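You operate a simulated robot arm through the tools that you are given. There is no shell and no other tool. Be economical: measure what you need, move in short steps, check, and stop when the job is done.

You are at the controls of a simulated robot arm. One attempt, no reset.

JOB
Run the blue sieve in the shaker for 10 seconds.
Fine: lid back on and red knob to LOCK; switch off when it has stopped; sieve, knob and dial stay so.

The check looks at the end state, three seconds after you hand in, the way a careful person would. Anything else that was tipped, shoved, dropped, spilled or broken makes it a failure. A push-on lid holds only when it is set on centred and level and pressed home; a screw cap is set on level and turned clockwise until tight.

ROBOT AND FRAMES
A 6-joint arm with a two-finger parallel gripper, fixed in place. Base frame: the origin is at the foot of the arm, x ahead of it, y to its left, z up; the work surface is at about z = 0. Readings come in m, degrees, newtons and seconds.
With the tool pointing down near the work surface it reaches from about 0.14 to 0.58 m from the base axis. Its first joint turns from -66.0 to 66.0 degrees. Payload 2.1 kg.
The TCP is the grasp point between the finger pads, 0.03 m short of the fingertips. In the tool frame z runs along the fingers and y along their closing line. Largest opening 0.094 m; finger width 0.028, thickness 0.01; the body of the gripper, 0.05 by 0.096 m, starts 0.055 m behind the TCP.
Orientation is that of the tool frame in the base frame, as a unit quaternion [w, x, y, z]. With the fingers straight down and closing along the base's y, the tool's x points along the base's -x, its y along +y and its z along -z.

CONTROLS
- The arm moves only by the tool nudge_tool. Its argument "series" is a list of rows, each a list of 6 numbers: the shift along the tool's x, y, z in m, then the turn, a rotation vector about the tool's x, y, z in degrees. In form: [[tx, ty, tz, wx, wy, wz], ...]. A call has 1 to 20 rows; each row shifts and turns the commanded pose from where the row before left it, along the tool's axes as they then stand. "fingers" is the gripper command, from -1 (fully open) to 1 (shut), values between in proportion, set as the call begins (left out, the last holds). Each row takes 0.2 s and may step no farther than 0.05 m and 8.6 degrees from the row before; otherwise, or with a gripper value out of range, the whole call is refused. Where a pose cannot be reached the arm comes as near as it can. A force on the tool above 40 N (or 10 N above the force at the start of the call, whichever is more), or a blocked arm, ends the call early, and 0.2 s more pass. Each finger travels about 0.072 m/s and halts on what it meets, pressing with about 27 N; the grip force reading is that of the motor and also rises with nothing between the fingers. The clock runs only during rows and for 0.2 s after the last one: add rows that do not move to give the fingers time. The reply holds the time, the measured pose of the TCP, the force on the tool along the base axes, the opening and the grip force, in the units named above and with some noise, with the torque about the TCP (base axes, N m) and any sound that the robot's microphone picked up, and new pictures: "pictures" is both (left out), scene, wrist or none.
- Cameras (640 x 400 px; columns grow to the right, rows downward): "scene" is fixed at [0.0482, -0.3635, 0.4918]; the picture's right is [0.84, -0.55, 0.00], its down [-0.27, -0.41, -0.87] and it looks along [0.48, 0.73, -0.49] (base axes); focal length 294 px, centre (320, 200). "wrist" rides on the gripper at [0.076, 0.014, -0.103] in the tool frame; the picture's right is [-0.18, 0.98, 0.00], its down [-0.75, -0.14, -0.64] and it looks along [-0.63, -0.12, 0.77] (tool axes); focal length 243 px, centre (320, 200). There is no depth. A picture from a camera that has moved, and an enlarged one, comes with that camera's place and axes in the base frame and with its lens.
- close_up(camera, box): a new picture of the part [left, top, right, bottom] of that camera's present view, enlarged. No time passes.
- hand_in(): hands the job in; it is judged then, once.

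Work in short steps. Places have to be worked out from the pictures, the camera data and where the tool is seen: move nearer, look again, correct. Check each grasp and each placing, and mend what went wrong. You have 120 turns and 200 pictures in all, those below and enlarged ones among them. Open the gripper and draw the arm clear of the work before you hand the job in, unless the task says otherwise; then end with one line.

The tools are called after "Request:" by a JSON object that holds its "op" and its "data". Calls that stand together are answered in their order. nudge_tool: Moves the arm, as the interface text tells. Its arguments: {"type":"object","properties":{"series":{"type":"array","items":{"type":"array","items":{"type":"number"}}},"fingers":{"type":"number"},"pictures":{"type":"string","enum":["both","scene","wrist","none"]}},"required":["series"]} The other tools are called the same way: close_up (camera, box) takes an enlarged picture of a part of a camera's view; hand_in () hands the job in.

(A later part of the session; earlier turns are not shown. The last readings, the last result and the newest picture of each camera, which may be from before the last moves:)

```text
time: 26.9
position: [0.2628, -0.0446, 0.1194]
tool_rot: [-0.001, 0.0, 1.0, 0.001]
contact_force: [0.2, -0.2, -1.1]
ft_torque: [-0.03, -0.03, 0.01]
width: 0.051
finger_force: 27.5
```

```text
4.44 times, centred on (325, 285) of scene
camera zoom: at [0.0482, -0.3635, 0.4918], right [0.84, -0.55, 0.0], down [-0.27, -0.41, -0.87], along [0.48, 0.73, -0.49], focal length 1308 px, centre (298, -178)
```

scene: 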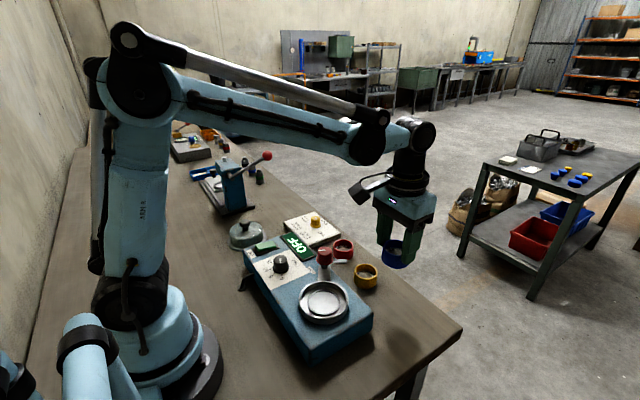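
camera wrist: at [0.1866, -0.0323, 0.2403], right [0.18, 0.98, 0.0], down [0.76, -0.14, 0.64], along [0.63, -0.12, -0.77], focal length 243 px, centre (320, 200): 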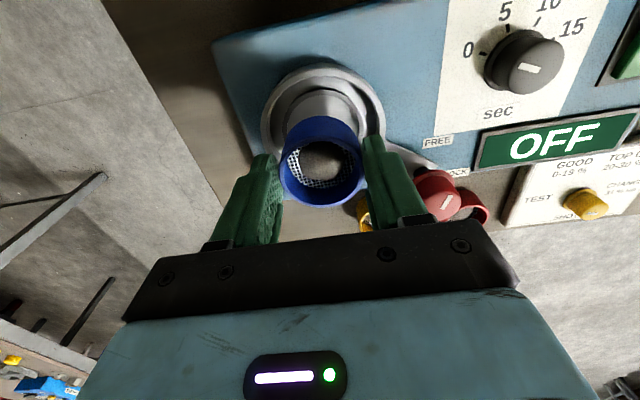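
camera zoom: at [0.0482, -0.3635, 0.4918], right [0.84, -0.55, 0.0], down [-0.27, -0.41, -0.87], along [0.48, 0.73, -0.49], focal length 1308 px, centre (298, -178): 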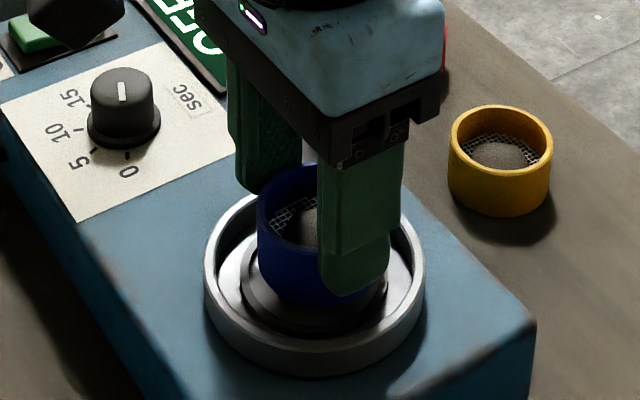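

Ring and sieve look concentric within ~1–2 mm, scene view suggesting slightly too far forward. I'll shift back 1 mm and lower in small steps to contact.

Request:
{"op": "nudge_tool", "data": {"series": [[0.001, 0, 0.002, 0, 0, 0], [0, 0, 0.002, 0, 0, 0], [0, 0, 0.002, 0, 0, 0], [0, 0, 0.002, 0, 0, 0], [0, 0, 0, 0, 0, 0]], "pictures": "none"}}

Request:
{"op": "close_up", "data": {"camera": "wrist", "box": [240, 70, 400, 200]}}

Request:
{"op": "close_up", "data": {"camera": "scene", "box": [290, 260, 360, 330]}}

```text
time: 28.1
position: [0.2619, -0.0438, 0.1109]
tool_rot: [-0.002, 0.0, 1.0, 0.0]
contact_force: [-3.2, -1.6, 14.9]
ft_torque: [0.01, -0.34, -0.07]
width: 0.0511
finger_force: 27.2
```

```text
3.08 times, centred on (320, 135) of wrist
camera zoom: at [0.1856, -0.0301, 0.2145], right [0.18, 0.98, 0.0], down [0.76, -0.14, 0.64], along [0.63, -0.12, -0.77], focal length 746 px, centre (320, 400)
```

zoom: 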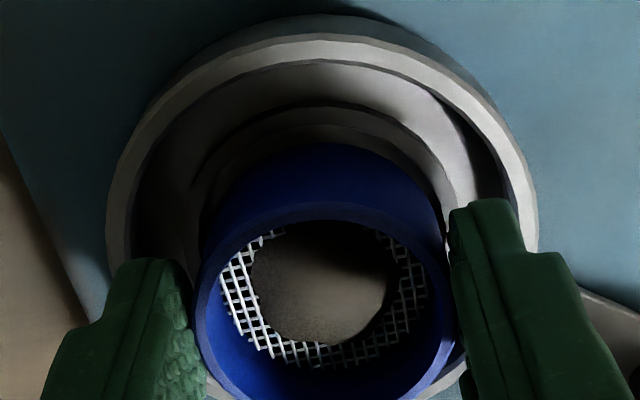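

```text
5.71 times, centred on (325, 295) of scene
camera zoom: at [0.0481, -0.3635, 0.4918], right [0.84, -0.55, 0.0], down [-0.27, -0.41, -0.87], along [0.48, 0.73, -0.49], focal length 1682 px, centre (291, -343)
```

zoom: 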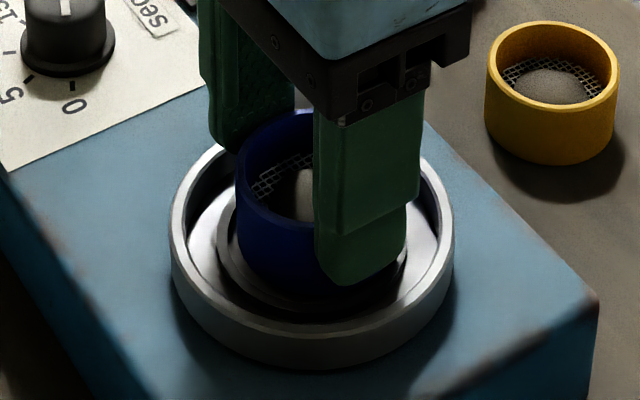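

Contact came early at the sieve's +x edge (torque sign, gap at the −x side), so it's ~2 mm too far forward. Lift, shift back 2 mm, lower again.

Request:
{"op": "nudge_tool", "data": {"series": [[0, 0, -0.003, 0, 0, 0], [0.002, 0, 0, 0, 0, 0], [0, 0, 0.002, 0, 0, 0], [0, 0, 0.001, 0, 0, 0], [0, 0, 0.001, 0, 0, 0], [0, 0, 0, 0, 0, 0]], "pictures": "none"}}

Request:
{"op": "close_up", "data": {"camera": "wrist", "box": [240, 70, 400, 200]}}

```text
time: 29.5
position: [0.2598, -0.0449, 0.1102]
tool_rot: [-0.002, 0.0, 1.0, 0.0]
contact_force: [1.1, 0.3, -1.1]
ft_torque: [0.04, 0.01, -0.02]
width: 0.0512
finger_force: 26.9
```

```text
3.08 times, centred on (320, 135) of wrist
camera zoom: at [0.1835, -0.0303, 0.2134], right [0.18, 0.98, 0.0], down [0.76, -0.14, 0.64], along [0.63, -0.12, -0.77], focal length 746 px, centre (320, 400)
```

zoom: 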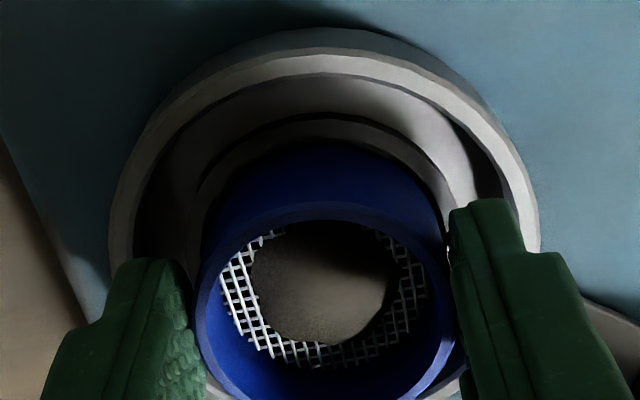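

No contact now at a lower height, so it's entering the ring. Continue down.

Request:
{"op": "nudge_tool", "data": {"series": [[0, 0, 0.001, 0, 0, 0], [0, 0, 0.001, 0, 0, 0], [0, 0, 0.001, 0, 0, 0], [0, 0, 0, 0, 0, 0]], "pictures": "none"}}

```text
time: 30.5
position: [0.2595, -0.0448, 0.1081]
tool_rot: [-0.002, 0.0, 1.0, 0.0]
contact_force: [-1.8, 0.7, 15.3]
ft_torque: [0.0, 0.34, -0.04]
width: 0.0508
finger_force: 27.0
```

Request:
{"op": "close_up", "data": {"camera": "wrist", "box": [240, 70, 400, 200]}}

Request:
{"op": "close_up", "data": {"camera": "scene", "box": [290, 260, 360, 330]}}

```text
3.08 times, centred on (320, 135) of wrist
camera zoom: at [0.1838, -0.0304, 0.2106], right [0.18, 0.98, 0.0], down [0.76, -0.14, 0.64], along [0.63, -0.12, -0.77], focal length 746 px, centre (320, 400)
```

zoom: 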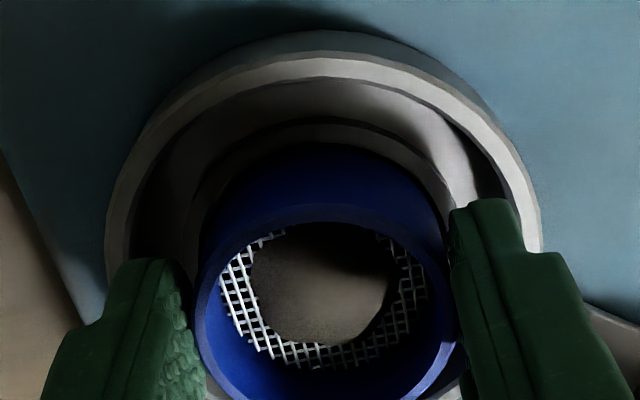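

```text
5.71 times, centred on (325, 295) of scene
camera zoom: at [0.0481, -0.3635, 0.4918], right [0.84, -0.55, 0.0], down [-0.27, -0.41, -0.87], along [0.48, 0.73, -0.49], focal length 1682 px, centre (291, -343)
```

zoom: 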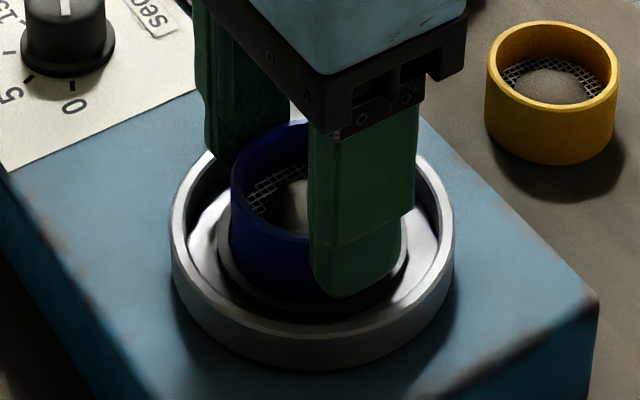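

The sieve looks inside the ring, 3 mm lower than the first contact. I'll ease 0.5 mm and open slowly, then look.

Request:
{"op": "nudge_tool", "data": {"series": [[0, 0, -0.0005, 0, 0, 0], [0, 0, 0, 0, 0, 0]], "fingers": -0.25, "pictures": "none"}}

Request:
{"op": "nudge_tool", "data": {"series": [[0, 0, -0.01, 0, 0, 0], [0, 0, -0.03, 0, 0, 0], [0, 0, -0.04, 0, 0, 0], [0, 0, -0.04, 0, 0, 0], [0, 0, 0, 0, 0, 0]], "pictures": "wrist"}}

Request:
{"op": "close_up", "data": {"camera": "scene", "box": [290, 250, 360, 330]}}

Request:
{"op": "close_up", "data": {"camera": "wrist", "box": [240, 30, 400, 150]}}

```text
time: 31.1
position: [0.2597, -0.0449, 0.1066]
tool_rot: [-0.001, 0.001, 1.0, 0.001]
contact_force: [0.0, -0.5, -0.3]
ft_torque: [0.0, 0.01, 0.01]
width: 0.0588
finger_force: 0.0
```

```text
time: 32.3
position: [0.2604, -0.0448, 0.229]
tool_rot: [-0.002, -0.001, 1.0, 0.0]
contact_force: [0.0, -0.1, -0.3]
ft_torque: [-0.01, 0.0, 0.0]
width: 0.0588
finger_force: 0.2
camera wrist: at [0.184, -0.0304, 0.332], right [0.18, 0.98, 0.0], down [0.76, -0.14, 0.64], along [0.63, -0.12, -0.77], focal length 243 px, centre (320, 200)
```

wrist: 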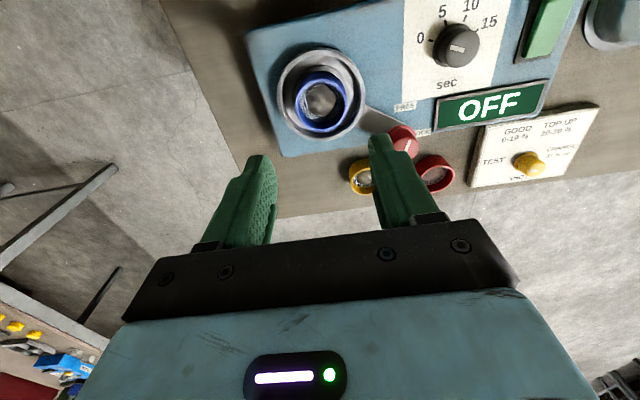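

```text
5.00 times, centred on (325, 290) of scene
camera zoom: at [0.0482, -0.3635, 0.4918], right [0.84, -0.55, 0.0], down [-0.27, -0.41, -0.87], along [0.48, 0.73, -0.49], focal length 1472 px, centre (295, -250)
```

zoom: 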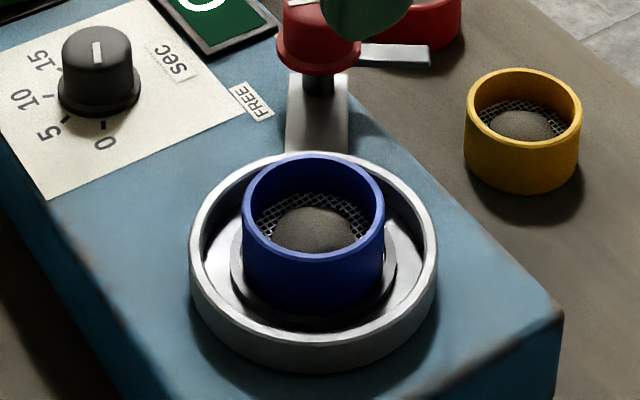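

```text
3.33 times, centred on (320, 90) of wrist
camera zoom: at [0.184, -0.0304, 0.332], right [0.18, 0.98, 0.0], down [0.76, -0.14, 0.64], along [0.63, -0.12, -0.77], focal length 809 px, centre (320, 567)
```

zoom: 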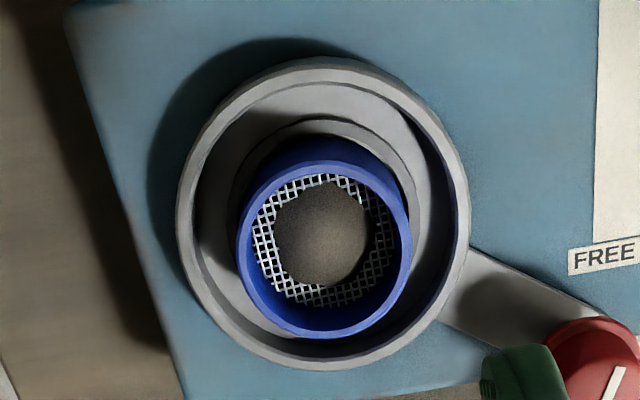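

The sieve sits concentric and level in the ring. Now fetch the lid: travel above it and look.

Request:
{"op": "nudge_tool", "data": {"series": [[0.0025, 0.043, 0, 0, 0, 0], [0.0025, 0.043, 0, 0, 0, 0], [0.0025, 0.043, 0, 0, 0, 0], [0.0025, 0.043, 0, 0, 0, 0], [0.0025, 0.043, 0, 0, 0, 0], [0.0025, 0.043, 0, 0, 0, 0], [0.0025, 0.043, 0, 0, 0, 0], [0.0025, 0.0443, 0, 0, 0, 0], [0, 0, 0.04, 0, 0, 0], [0, 0, 0.04, 0, 0, 0], [0, 0, 0.02, 0, 0, 0], [0, 0, 0, 0, 0, 0]], "fingers": -0.2, "pictures": "wrist"}}

Request:
{"op": "close_up", "data": {"camera": "scene", "box": [190, 160, 300, 260]}}

```text
time: 34.9
position: [0.2409, 0.3, 0.1268]
tool_rot: [-0.002, 0.0, 1.0, 0.0]
contact_force: [0.1, 1.0, 1.0]
ft_torque: [-0.02, -0.02, -0.02]
width: 0.0561
finger_force: 0.1
camera wrist: at [0.1641, 0.3149, 0.2303], right [0.18, 0.98, 0.0], down [0.76, -0.14, 0.64], along [0.63, -0.12, -0.77], focal length 243 px, centre (320, 200)
```

wrist: 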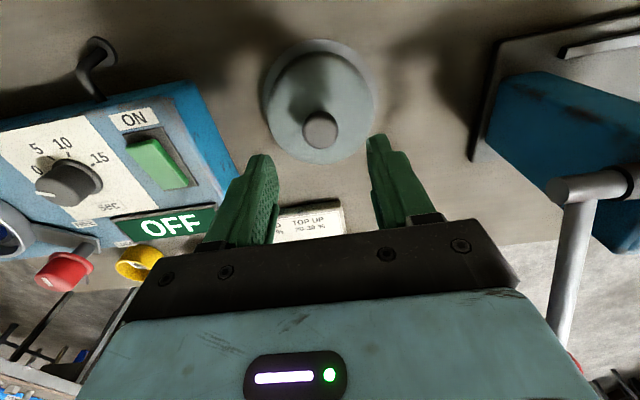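

```text
4.00 times, centred on (245, 210) of scene
camera zoom: at [0.0482, -0.3635, 0.4918], right [0.84, -0.55, 0.0], down [-0.27, -0.41, -0.87], along [0.48, 0.73, -0.49], focal length 1178 px, centre (620, 160)
```

zoom: 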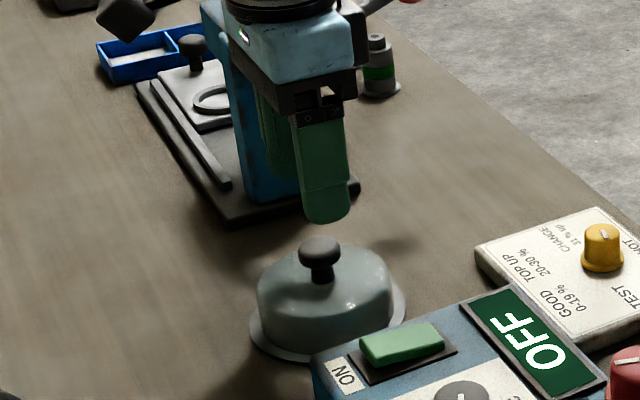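

Aligned over the lid knob. Descend to the same grip height (z≈0.067) and close.

Request:
{"op": "nudge_tool", "data": {"series": [[0, 0, 0.03, 0, 0, 0], [0, 0, 0.022, 0, 0, 0], [0, 0, 0.007, 0, 0, 0], [0, 0, 0, 0, 0, 0]], "pictures": "none"}}

Request:
{"op": "nudge_tool", "data": {"series": [[0, 0, 0, 0, 0, 0], [0, 0, 0, 0, 0, 0], [0, 0, 0, 0, 0, 0]], "fingers": 1, "pictures": "none"}}

Request:
{"op": "nudge_tool", "data": {"series": [[0, 0, -0.02, 0, 0, 0], [0, 0, -0.04, 0, 0, 0], [0, 0, -0.05, 0, 0, 0], [0, 0, -0.05, 0, 0, 0], [0, 0, 0, 0, 0, 0]], "pictures": "both"}}

```text
time: 35.9
position: [0.2388, 0.3005, 0.0685]
tool_rot: [-0.001, 0.0, 1.0, 0.0]
contact_force: [-0.1, 0.2, -0.2]
ft_torque: [0.0, 0.01, -0.02]
width: 0.0569
finger_force: 0.1
```

```text
time: 36.7
position: [0.2395, 0.3007, 0.0695]
tool_rot: [-0.002, -0.001, 1.0, -0.001]
contact_force: [-0.3, -0.7, -0.6]
ft_torque: [0.04, 0.02, 0.02]
width: 0.0268
finger_force: 26.5
```

```text
time: 37.9
position: [0.2393, 0.3007, 0.2289]
tool_rot: [-0.002, 0.0, 1.0, 0.0]
contact_force: [0.4, -0.4, -1.5]
ft_torque: [-0.02, 0.02, -0.02]
width: 0.0268
finger_force: 26.9
camera wrist: at [0.1625, 0.3152, 0.3318], right [0.18, 0.98, 0.0], down [0.76, -0.14, 0.64], along [0.63, -0.12, -0.77], focal length 243 px, centre (320, 200)
```

scene: 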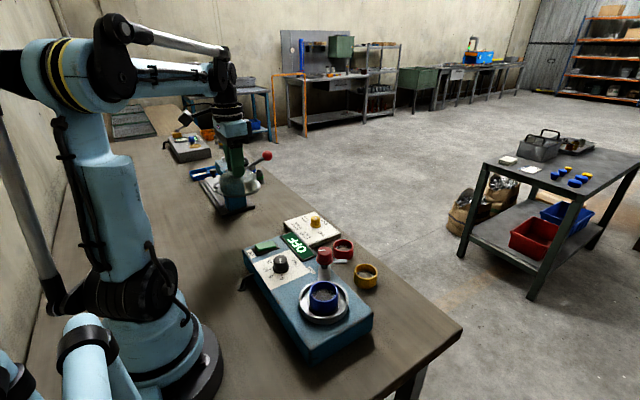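
wrist: 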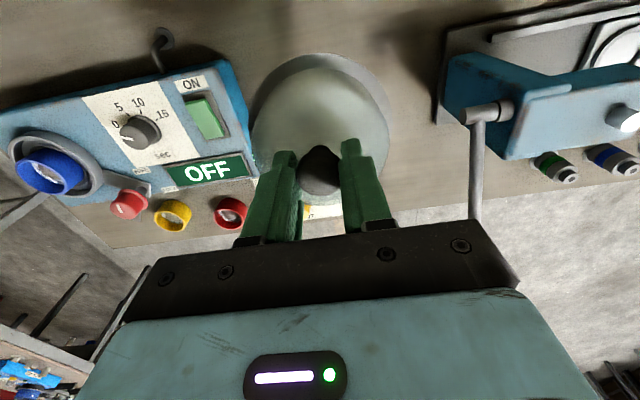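

The lid is held (1.5 N weight). I'll carry it over the cup, staying above the sieve rim, and check the alignment.

Request:
{"op": "nudge_tool", "data": {"series": [[-0.0031, -0.0434, 0, 0, 0, 0], [-0.0031, -0.0434, 0, 0, 0, 0], [-0.0031, -0.0434, 0, 0, 0, 0], [-0.0031, -0.0434, 0, 0, 0, 0], [-0.0031, -0.0434, 0, 0, 0, 0], [-0.0031, -0.0434, 0, 0, 0, 0], [-0.0031, -0.0434, 0, 0, 0, 0], [-0.0036, -0.0434, 0, 0, 0, 0], [0, 0, 0.025, 0, 0, 0], [0, 0, 0.02, 0, 0, 0], [0, 0, 0, 0, 0, 0], [0, 0, 0, 0, 0, 0]], "pictures": "wrist"}}

Request:
{"op": "close_up", "data": {"camera": "scene", "box": [270, 210, 380, 330]}}

Request:
{"op": "close_up", "data": {"camera": "wrist", "box": [220, 30, 420, 180]}}

```text
time: 40.5
position: [0.265, -0.047, 0.1842]
tool_rot: [-0.001, 0.0, 1.0, 0.0]
contact_force: [-0.3, -0.8, -0.8]
ft_torque: [0.03, 0.0, -0.02]
width: 0.0269
finger_force: 26.8
camera wrist: at [0.1895, -0.0325, 0.2866], right [0.18, 0.98, 0.0], down [0.76, -0.14, 0.64], along [0.63, -0.12, -0.77], focal length 243 px, centre (320, 200)
```

wrist: 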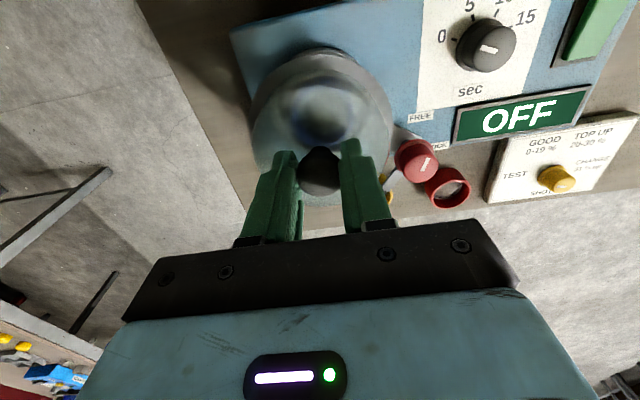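

```text
3.33 times, centred on (325, 270) of scene
camera zoom: at [0.0482, -0.3635, 0.4918], right [0.84, -0.55, 0.0], down [-0.27, -0.41, -0.87], along [0.48, 0.73, -0.49], focal length 981 px, centre (303, -33)
```

zoom: 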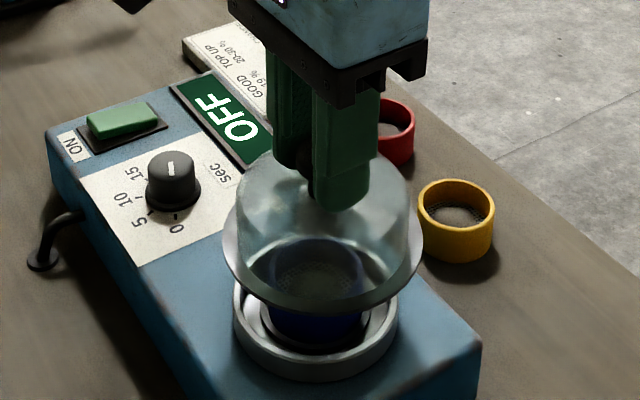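

```text
2.67 times, centred on (320, 105) of wrist
camera zoom: at [0.1895, -0.0325, 0.2866], right [0.18, 0.98, 0.0], down [0.76, -0.14, 0.64], along [0.63, -0.12, -0.77], focal length 647 px, centre (320, 453)
```

zoom: 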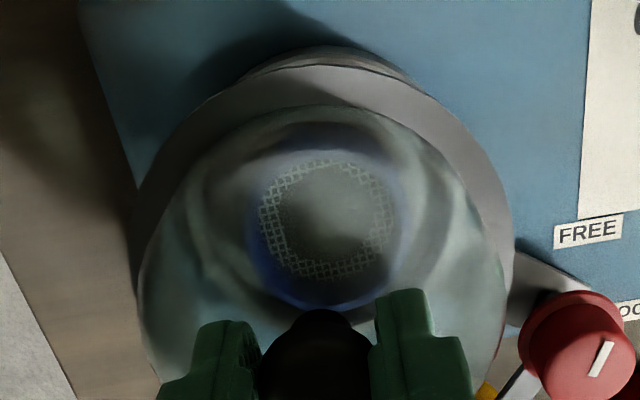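

The lid looks ~2 mm off toward −y/+x relative to the cup. I'll correct 1.5 mm each and lower to just above the rim for a better comparison.

Request:
{"op": "nudge_tool", "data": {"series": [[0.0015, 0.0015, 0.01, 0, 0, 0], [0, 0, 0.012, 0, 0, 0], [0, 0, 0.008, 0, 0, 0], [0, 0, 0, 0, 0, 0]], "pictures": "none"}}

Request:
{"op": "close_up", "data": {"camera": "scene", "box": [280, 240, 370, 340]}}

Request:
{"op": "close_up", "data": {"camera": "wrist", "box": [220, 30, 420, 180]}}

```text
time: 41.5
position: [0.2642, -0.0452, 0.1531]
tool_rot: [-0.001, 0.0, 1.0, 0.0]
contact_force: [-0.1, 0.4, -1.4]
ft_torque: [-0.01, 0.02, -0.02]
width: 0.0269
finger_force: 27.6
```

```text
4.00 times, centred on (325, 290) of scene
camera zoom: at [0.0482, -0.3635, 0.4918], right [0.84, -0.55, 0.0], down [-0.27, -0.41, -0.87], along [0.48, 0.73, -0.49], focal length 1178 px, centre (300, -160)
```

zoom: 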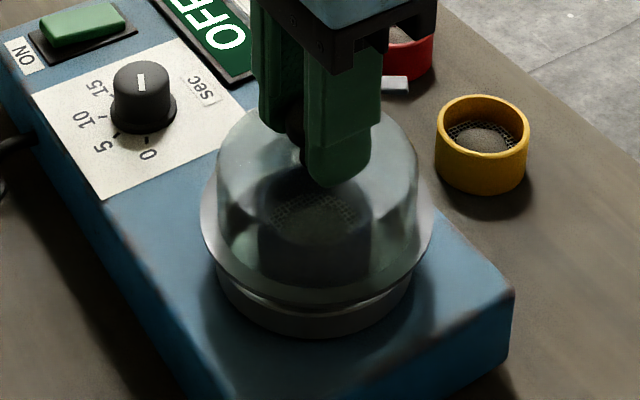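

```text
2.67 times, centred on (320, 105) of wrist
camera zoom: at [0.188, -0.0302, 0.257], right [0.18, 0.98, 0.0], down [0.76, -0.14, 0.64], along [0.63, -0.12, -0.77], focal length 647 px, centre (320, 453)
```

zoom: 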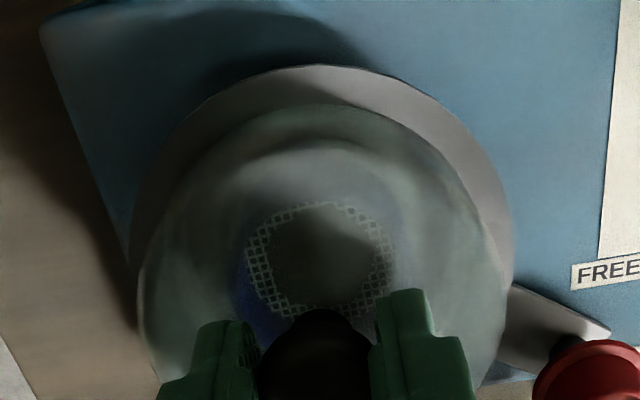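

Lid and cup now agree within about 1 mm. I'll lower in small steps to contact.

Request:
{"op": "nudge_tool", "data": {"series": [[0.0005, 0, 0.004, 0, 0, 0], [0, 0, 0.003, 0, 0, 0], [0, 0, 0.002, 0, 0, 0], [0, 0, 0, 0, 0, 0]], "pictures": "none"}}

Request:
{"op": "close_up", "data": {"camera": "scene", "box": [280, 240, 370, 340]}}

```text
time: 42.5
position: [0.2638, -0.0446, 0.1453]
tool_rot: [-0.002, -0.001, 1.0, 0.0]
contact_force: [-0.1, -0.5, -1.8]
ft_torque: [-0.01, 0.01, -0.01]
width: 0.0267
finger_force: 27.7
```

```text
4.00 times, centred on (325, 290) of scene
camera zoom: at [0.0482, -0.3635, 0.4918], right [0.84, -0.55, 0.0], down [-0.27, -0.41, -0.87], along [0.48, 0.73, -0.49], focal length 1178 px, centre (300, -160)
```

zoom: 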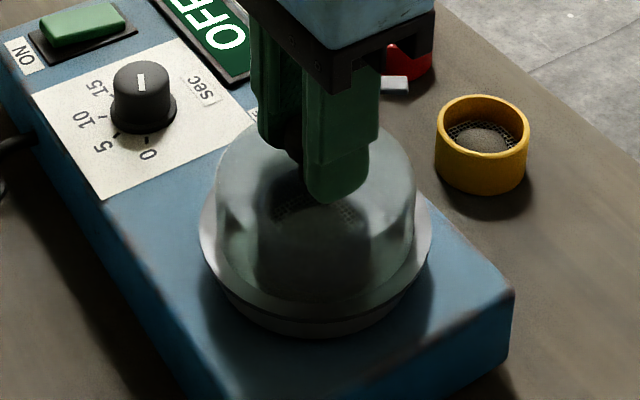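

Horizontal position now matches the original seated picture. Continue down.

Request:
{"op": "nudge_tool", "data": {"series": [[0, 0, 0.002, 0, 0, 0], [0, 0, 0.0015, 0, 0, 0], [0, 0, 0.0015, 0, 0, 0], [0, 0, 0, 0, 0, 0]], "pictures": "none"}}

```text
time: 43.5
position: [0.2631, -0.0458, 0.1406]
tool_rot: [-0.003, 0.0, 1.0, 0.0]
contact_force: [-7.6, 0.6, 30.2]
ft_torque: [0.02, 0.12, 0.01]
width: 0.0268
finger_force: 26.2
heard: snap
```

A snap was heard with 30 N down force. I'll relax and open, then inspect level.

Request:
{"op": "nudge_tool", "data": {"series": [[0, 0, -0.001, 0, 0, 0], [0, 0, 0, 0, 0, 0]], "fingers": 0.2, "pictures": "none"}}

Request:
{"op": "nudge_tool", "data": {"series": [[0, 0, -0.02, 0, 0, 0], [0, 0, -0.035, 0, 0, 0], [0, 0, 0, 0, 0, 0]], "pictures": "wrist"}}

Request:
{"op": "close_up", "data": {"camera": "scene", "box": [280, 240, 370, 340]}}

Request:
{"op": "close_up", "data": {"camera": "wrist", "box": [220, 30, 420, 180]}}

```text
time: 44.1
position: [0.263, -0.0457, 0.1407]
tool_rot: [-0.002, 0.0, 1.0, -0.001]
contact_force: [0.7, -0.6, 0.5]
ft_torque: [-0.02, 0.01, -0.01]
width: 0.0375
finger_force: 0.0
```

```text
time: 44.9
position: [0.2642, -0.0449, 0.1965]
tool_rot: [-0.002, 0.0, 1.0, 0.001]
contact_force: [-0.6, 0.1, 0.3]
ft_torque: [0.0, 0.0, -0.01]
width: 0.0377
finger_force: 0.0
camera wrist: at [0.1876, -0.0302, 0.2997], right [0.18, 0.98, 0.0], down [0.76, -0.14, 0.64], along [0.63, -0.12, -0.77], focal length 243 px, centre (320, 200)
```

wrist: 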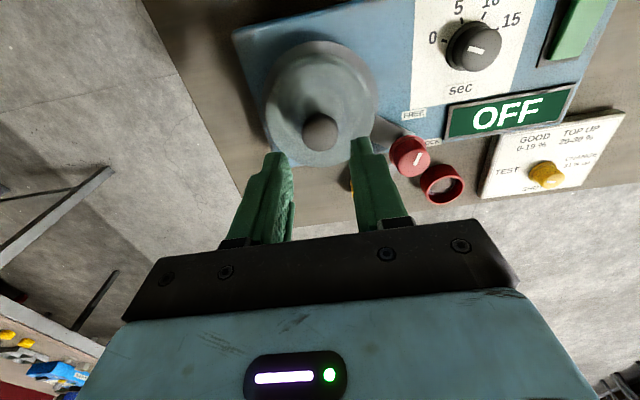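

```text
4.00 times, centred on (325, 290) of scene
camera zoom: at [0.0482, -0.3635, 0.4918], right [0.84, -0.55, 0.0], down [-0.27, -0.41, -0.87], along [0.48, 0.73, -0.49], focal length 1178 px, centre (300, -160)
```

zoom: 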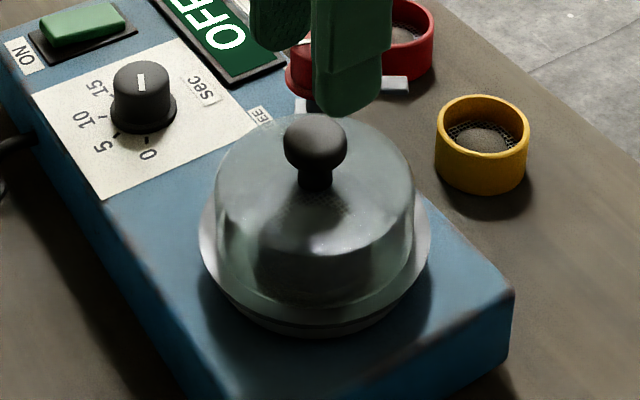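

```text
2.67 times, centred on (320, 105) of wrist
camera zoom: at [0.1876, -0.0302, 0.2997], right [0.18, 0.98, 0.0], down [0.76, -0.14, 0.64], along [0.63, -0.12, -0.77], focal length 647 px, centre (320, 453)
```

zoom: 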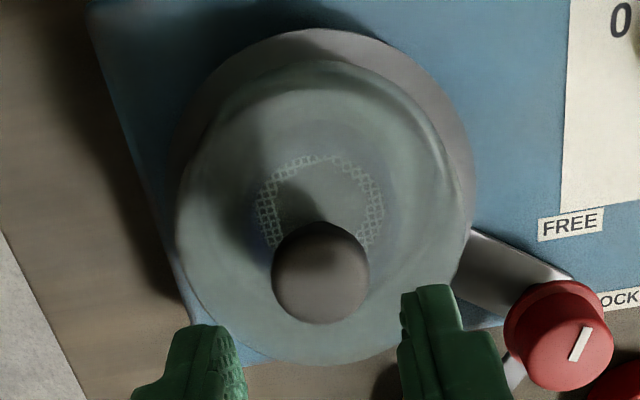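

The lid is back in the original position (same pixels) and snapped. Next the red knob: roughly (0.322,0.034), top z≈0.095. I'll hover above it and look.

Request:
{"op": "nudge_tool", "data": {"series": [[-0.028, 0.03, 0, 0, 0, 0], [-0.029, 0.035, 0, 0, 0, 0], [0, 0, 0.02, 0, 0, 0], [0, 0, 0, 0, 0, 0]], "fingers": -0.28, "pictures": "wrist"}}

Request:
{"op": "nudge_tool", "data": {"series": [[0, 0.012, 0, 0, 0, 0], [0, 0, 0, 0, 0, 0]], "pictures": "none"}}

Request:
{"op": "close_up", "data": {"camera": "wrist", "box": [220, 70, 420, 200]}}

Request:
{"op": "close_up", "data": {"camera": "scene", "box": [290, 215, 390, 295]}}

```text
time: 45.9
position: [0.3215, 0.0208, 0.1748]
tool_rot: [-0.002, -0.001, 1.0, -0.001]
contact_force: [0.1, -0.4, 0.7]
ft_torque: [-0.02, 0.01, 0.01]
width: 0.0601
finger_force: 0.1
camera wrist: at [0.2446, 0.0348, 0.2785], right [0.18, 0.98, 0.0], down [0.76, -0.14, 0.64], along [0.63, -0.12, -0.77], focal length 243 px, centre (320, 200)
```

wrist: 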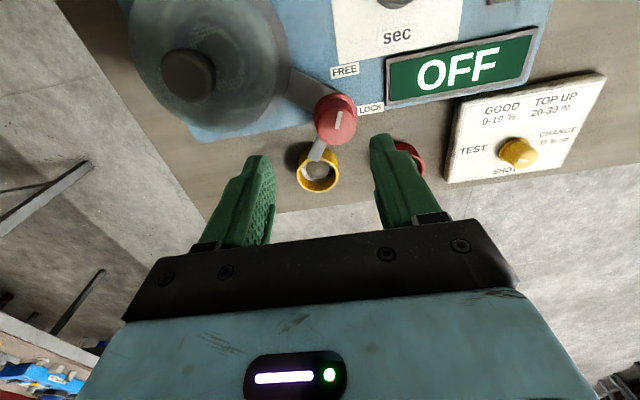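

```text
time: 46.5
position: [0.3215, 0.0327, 0.176]
tool_rot: [-0.002, 0.001, 1.0, 0.0]
contact_force: [0.5, -0.5, 0.9]
ft_torque: [-0.02, 0.01, 0.02]
width: 0.0604
finger_force: 0.0
```

```text
3.08 times, centred on (320, 135) of wrist
camera zoom: at [0.2444, 0.0467, 0.2788], right [0.18, 0.98, 0.0], down [0.76, -0.14, 0.64], along [0.63, -0.12, -0.77], focal length 746 px, centre (320, 400)
```

zoom: 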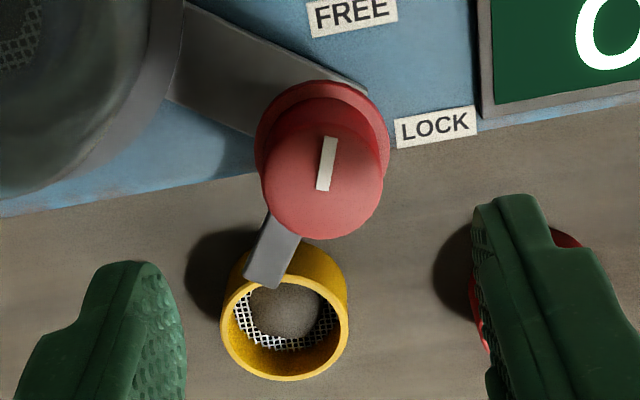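

```text
5.00 times, centred on (340, 255) of scene
camera zoom: at [0.0482, -0.3635, 0.4918], right [0.84, -0.55, 0.0], down [-0.27, -0.41, -0.87], along [0.48, 0.73, -0.49], focal length 1472 px, centre (220, -75)
```

zoom: 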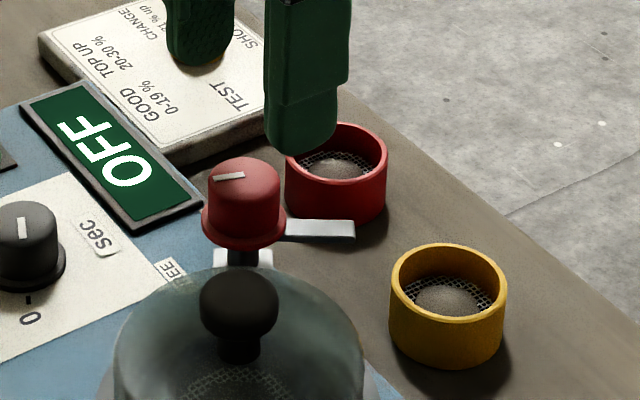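

Knob axis at (0.320,0.033), top z 0.1035, flange ≈0.075; the mark is at FREE. I'll pre-turn the tool −45°, so that +90° (clockwise from above) takes it to LOCK.

Request:
{"op": "nudge_tool", "data": {"series": [[0.0013, 0.0005, 0, 0, 0, -7.5], [0, 0, 0, 0, 0, -7.5], [0, 0, 0, 0, 0, -7.5], [0, 0, 0, 0, 0, -7.5], [0, 0, 0, 0, 0, -7.5], [0, 0, 0, 0, 0, -7.5], [0, 0, 0.03, 0, 0, 0], [0, 0, 0.02, 0, 0, 0], [0, 0, 0, 0, 0, 0]], "pictures": "both"}}

Request:
{"op": "close_up", "data": {"camera": "scene", "box": [280, 200, 400, 300]}}

```text
time: 48.5
position: [0.3176, 0.0326, 0.1248]
tool_rot: [-0.001, -0.383, 0.924, 0.001]
contact_force: [0.9, -0.1, -0.3]
ft_torque: [0.0, 0.01, 0.0]
width: 0.06
finger_force: 0.0
camera wrist: at [0.254, -0.0108, 0.2286], right [-0.56, 0.83, 0.0], down [0.64, 0.43, 0.64], along [0.53, 0.36, -0.77], focal length 243 px, centre (320, 200)
```

scene: 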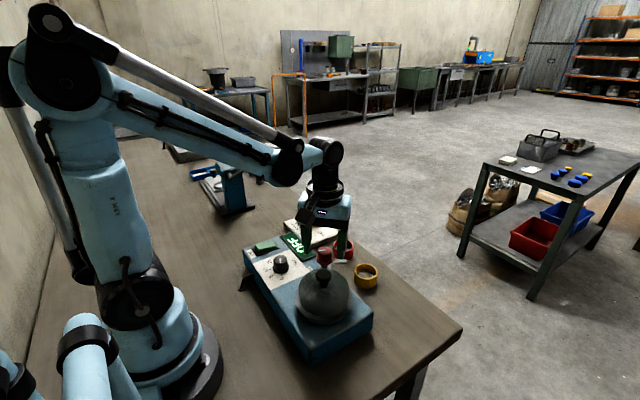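
wrist: 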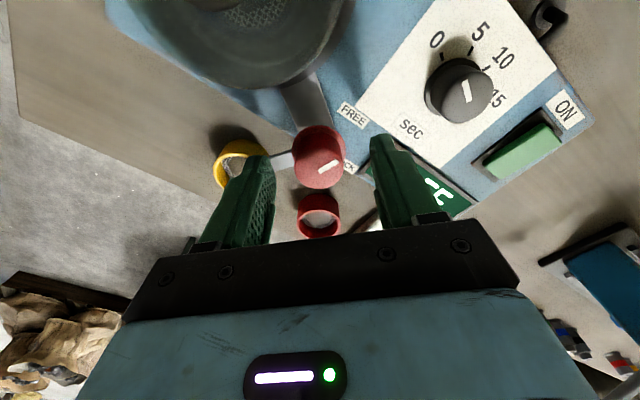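

```text
4.00 times, centred on (340, 250) of scene
camera zoom: at [0.0482, -0.3635, 0.4918], right [0.84, -0.55, 0.0], down [-0.27, -0.41, -0.87], along [0.48, 0.73, -0.49], focal length 1178 px, centre (240, 0)
```

zoom: 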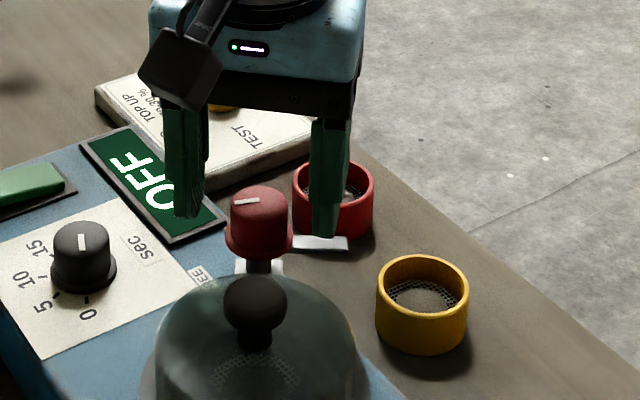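

The knob sits centred between the fingers in both views. Descend to z≈0.112 and close.

Request:
{"op": "nudge_tool", "data": {"series": [[0, 0, 0.008, 0, 0, 0], [0, 0, 0.005, 0, 0, 0], [0, 0, 0, 0, 0, 0]], "pictures": "none"}}

Request:
{"op": "nudge_tool", "data": {"series": [[0, 0, 0, 0, 0, 0], [0, 0, 0, 0, 0, 0], [0, 0, 0, 0, 0, 0]], "fingers": 1, "pictures": "wrist"}}

```text
time: 49.3
position: [0.3197, 0.0327, 0.1133]
tool_rot: [-0.002, -0.383, 0.924, 0.001]
contact_force: [-0.6, 1.4, -0.6]
ft_torque: [-0.02, -0.01, 0.01]
width: 0.0602
finger_force: 0.0
```

```text
time: 50.1
position: [0.3187, 0.0318, 0.1123]
tool_rot: [-0.001, -0.383, 0.924, 0.001]
contact_force: [2.6, -1.2, -4.5]
ft_torque: [-0.1, -0.03, 0.03]
width: 0.0349
finger_force: 45.4
camera wrist: at [0.2548, -0.0111, 0.2157], right [-0.56, 0.83, 0.0], down [0.64, 0.43, 0.64], along [0.53, 0.36, -0.77], focal length 243 px, centre (320, 200)
```

wrist: 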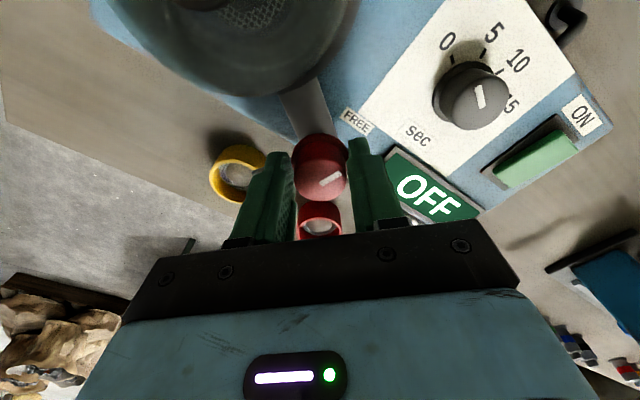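

Gripped (35 mm). Now turn clockwise 90° in small rows.

Request:
{"op": "nudge_tool", "data": {"series": [[0, 0, 0, 0, 0, 7.5], [0, 0, 0, 0, 0, 7.5], [0, 0, 0, 0, 0, 7.5], [0, 0, 0, 0, 0, 7.5], [0, 0, 0, 0, 0, 7.5], [0, 0, 0, 0, 0, 7.5], [0, 0, 0, 0, 0, 0]], "pictures": "wrist"}}

Request:
{"op": "close_up", "data": {"camera": "scene", "box": [280, 200, 400, 300]}}

```text
time: 51.7
position: [0.318, 0.0329, 0.1125]
tool_rot: [-0.002, 0.001, 1.0, -0.001]
contact_force: [-2.7, 1.7, -28.2]
ft_torque: [0.03, -0.37, -0.02]
width: 0.0348
finger_force: 45.1
camera wrist: at [0.2426, 0.0471, 0.2159], right [0.19, 0.98, 0.0], down [0.76, -0.14, 0.64], along [0.63, -0.12, -0.77], focal length 243 px, centre (320, 200)
```

wrist: 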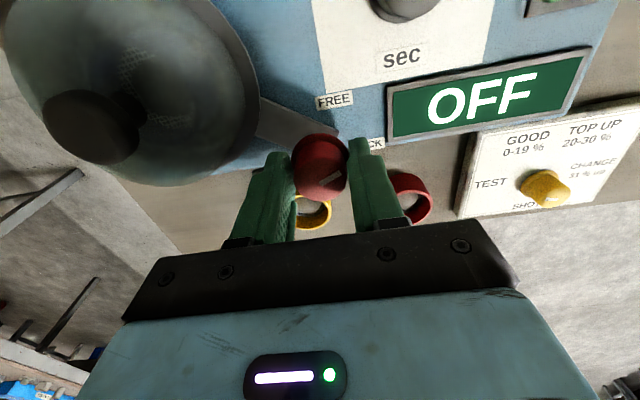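

```text
4.00 times, centred on (340, 250) of scene
camera zoom: at [0.0483, -0.3635, 0.4918], right [0.84, -0.55, 0.0], down [-0.27, -0.41, -0.87], along [0.48, 0.73, -0.49], focal length 1178 px, centre (240, 0)
```

zoom: 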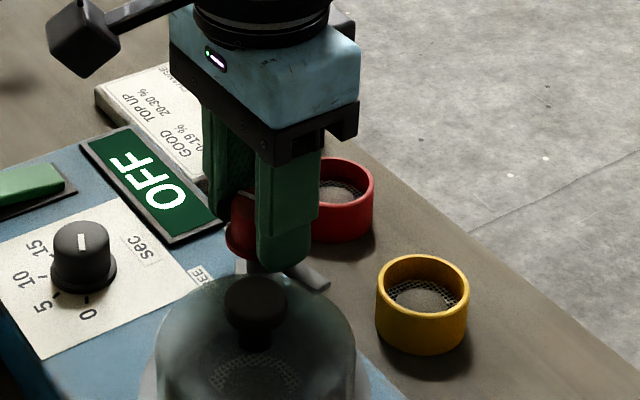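

The knob is turning with the tool, with some vertical pull (−28 N). I'll ease 1 mm down and continue the turn.

Request:
{"op": "nudge_tool", "data": {"series": [[0, 0, 0.001, 0, 0, 0], [0, 0, 0, 0, 0, 7.5], [0, 0, 0, 0, 0, 7.5], [0, 0, 0, 0, 0, 7.5], [0, 0, 0, 0, 0, 0]], "pictures": "none"}}

Request:
{"op": "close_up", "data": {"camera": "scene", "box": [280, 200, 400, 300]}}

```text
time: 52.9
position: [0.319, 0.0314, 0.1126]
tool_rot: [-0.002, 0.195, 0.981, -0.001]
contact_force: [-11.1, 1.7, 35.9]
ft_torque: [0.1, 0.44, -0.01]
width: 0.0353
finger_force: 44.9
```

```text
4.00 times, centred on (340, 250) of scene
camera zoom: at [0.0481, -0.3635, 0.4918], right [0.84, -0.55, 0.0], down [-0.27, -0.41, -0.87], along [0.48, 0.73, -0.49], focal length 1178 px, centre (240, 0)
```

zoom: 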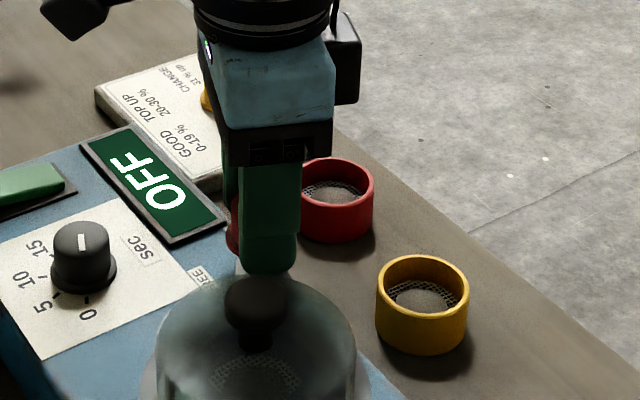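

Now 36 N upward; back off 0.5 mm then finish the turn.

Request:
{"op": "nudge_tool", "data": {"series": [[0, 0, -0.0006, 0, 0, 0], [0, 0, 0, 0, 0, 7.5], [0, 0, 0, 0, 0, 7.5], [0, 0, 0, 0, 0, 7.5], [0, 0, 0, 0, 0, 0]], "pictures": "wrist"}}

Request:
{"op": "close_up", "data": {"camera": "scene", "box": [280, 200, 400, 300]}}

```text
time: 54.1
position: [0.3195, 0.0328, 0.1123]
tool_rot: [-0.002, 0.384, 0.923, 0.0]
contact_force: [3.4, 2.8, -30.4]
ft_torque: [0.53, 0.25, 0.07]
width: 0.0352
finger_force: 44.8
camera wrist: at [0.2752, 0.0967, 0.2149], right [0.83, 0.56, 0.0], down [0.43, -0.63, 0.64], along [0.36, -0.53, -0.77], focal length 243 px, centre (320, 200)
```

wrist: 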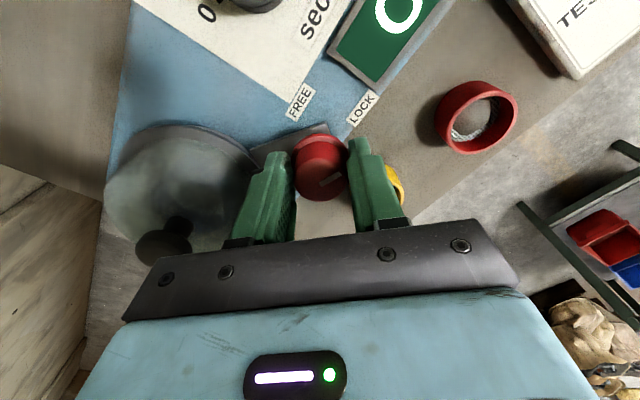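

```text
4.00 times, centred on (340, 250) of scene
camera zoom: at [0.0483, -0.3635, 0.4918], right [0.84, -0.55, 0.0], down [-0.27, -0.41, -0.87], along [0.48, 0.73, -0.49], focal length 1178 px, centre (240, 0)
```

zoom: 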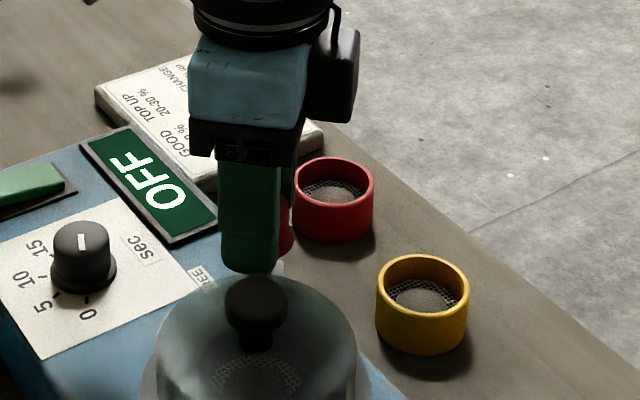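

The tool turned the full 90°. Release and lift to inspect the pointer and blade.

Request:
{"op": "nudge_tool", "data": {"series": [[0, 0, 0, 0, 0, 0], [0, 0, 0, 0, 0, 0]], "fingers": -0.28, "pictures": "none"}}

Request:
{"op": "nudge_tool", "data": {"series": [[0, 0, -0.03, 0, 0, 0], [0, 0, -0.04, 0, 0, 0], [0, 0, 0, 0, 0, -7.5], [0, 0, 0, 0, 0, -7.5], [0, 0, 0, 0, 0, -7.5], [0, 0, 0, 0, 0, -7.5], [0, 0, 0, 0, 0, -7.5], [0, 0, 0, 0, 0, -7.5], [0, 0, 0, 0, 0, 0]], "pictures": "none"}}

Request:
{"op": "close_up", "data": {"camera": "scene", "box": [280, 220, 380, 320]}}

Request:
{"op": "close_up", "data": {"camera": "wrist", "box": [220, 60, 420, 190]}}

```text
time: 54.7
position: [0.3196, 0.0318, 0.1128]
tool_rot: [-0.001, 0.382, 0.924, 0.001]
contact_force: [-0.3, -0.1, 0.1]
ft_torque: [-0.05, -0.01, 0.02]
width: 0.0601
finger_force: 0.0
```

```text
time: 56.7
position: [0.3185, 0.0327, 0.182]
tool_rot: [-0.003, -0.001, 1.0, -0.001]
contact_force: [-1.1, 0.0, -0.2]
ft_torque: [0.01, -0.03, 0.02]
width: 0.0601
finger_force: 0.1
```

```text
4.00 times, centred on (330, 270) of scene
camera zoom: at [0.0482, -0.3635, 0.4918], right [0.84, -0.55, 0.0], down [-0.27, -0.41, -0.87], along [0.48, 0.73, -0.49], focal length 1178 px, centre (280, -80)
```

zoom: 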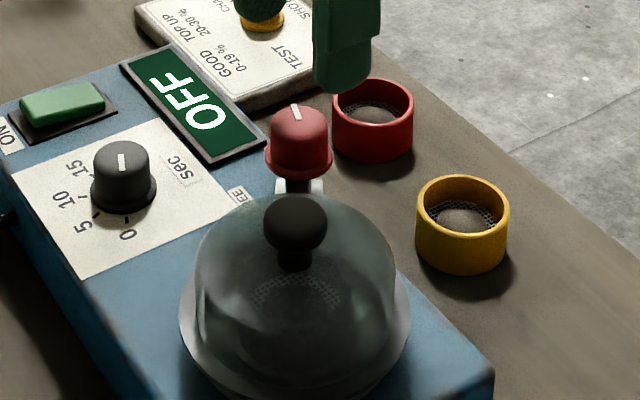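

```text
3.08 times, centred on (320, 125) of wrist
camera zoom: at [0.2427, 0.0467, 0.2856], right [0.18, 0.98, 0.0], down [0.76, -0.14, 0.64], along [0.63, -0.12, -0.77], focal length 746 px, centre (320, 431)
```

zoom: 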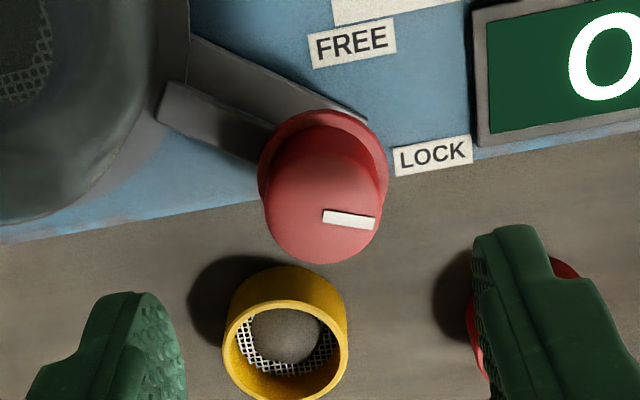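

The pointer is at LOCK. Let me check that the blade really lies on the lid flange.

Request:
{"op": "close_up", "data": {"camera": "wrist", "box": [240, 70, 340, 135]}}

Request:
{"op": "close_up", "data": {"camera": "scene", "box": [305, 235, 355, 285]}}

```text
6.15 times, centred on (290, 102) of wrist
camera zoom: at [0.2427, 0.0467, 0.2856], right [0.18, 0.98, 0.0], down [0.76, -0.14, 0.64], along [0.63, -0.12, -0.77], focal length 1493 px, centre (505, 800)
```

zoom: 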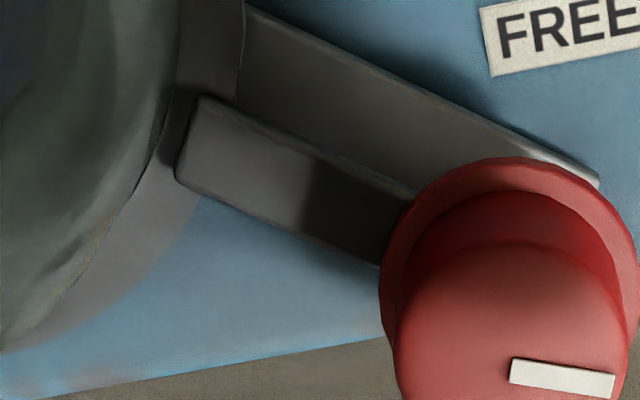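

```text
8.00 times, centred on (330, 260) of scene
camera zoom: at [0.0482, -0.3635, 0.4918], right [0.84, -0.55, 0.0], down [-0.27, -0.41, -0.87], along [0.48, 0.73, -0.49], focal length 2355 px, centre (240, -280)
```

zoom: 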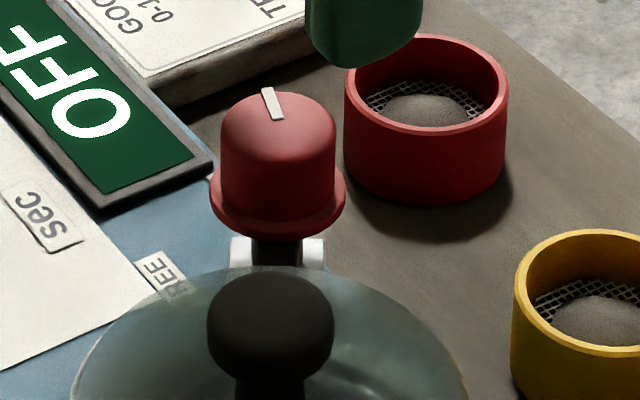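

The blade covers the lid flange and the mark sits at LOCK. Now the dial: the tick circle gives axis (0.2412,0.0868), 0→10 ≈ 86° clockwise. Move above it and look.

Request:
{"op": "nudge_tool", "data": {"series": [[0.026, 0.018, 0, 0, 0, 0], [0.026, 0.018, 0, 0, 0, 0], [0.026, 0.018, 0, 0, 0, 0], [0, 0, 0.025, 0, 0, 0], [0, 0, 0, 0, 0, 0]], "pictures": "none"}}

Request:
{"op": "close_up", "data": {"camera": "wrist", "box": [220, 60, 420, 190]}}

Request:
{"op": "close_up", "data": {"camera": "scene", "box": [240, 220, 320, 300]}}

```text
time: 57.9
position: [0.2416, 0.0847, 0.1591]
tool_rot: [-0.002, 0.0, 1.0, -0.001]
contact_force: [0.5, -0.3, 0.0]
ft_torque: [0.0, -0.02, 0.0]
width: 0.0604
finger_force: 0.1
```

```text
3.08 times, centred on (320, 125) of wrist
camera zoom: at [0.1644, 0.1, 0.2617], right [0.18, 0.98, 0.0], down [0.76, -0.14, 0.64], along [0.63, -0.12, -0.77], focal length 746 px, centre (320, 431)
```

zoom: 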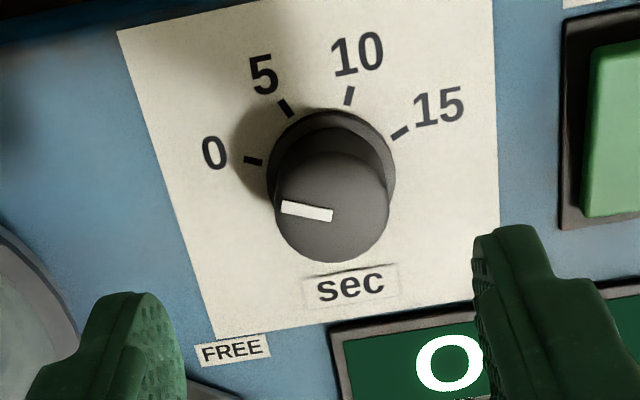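

```text
5.00 times, centred on (280, 260) of scene
camera zoom: at [0.0482, -0.3635, 0.4918], right [0.84, -0.55, 0.0], down [-0.27, -0.41, -0.87], along [0.48, 0.73, -0.49], focal length 1472 px, centre (520, -100)
```

zoom: 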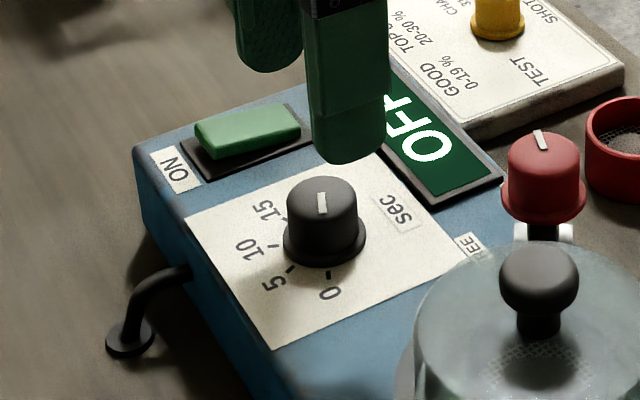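

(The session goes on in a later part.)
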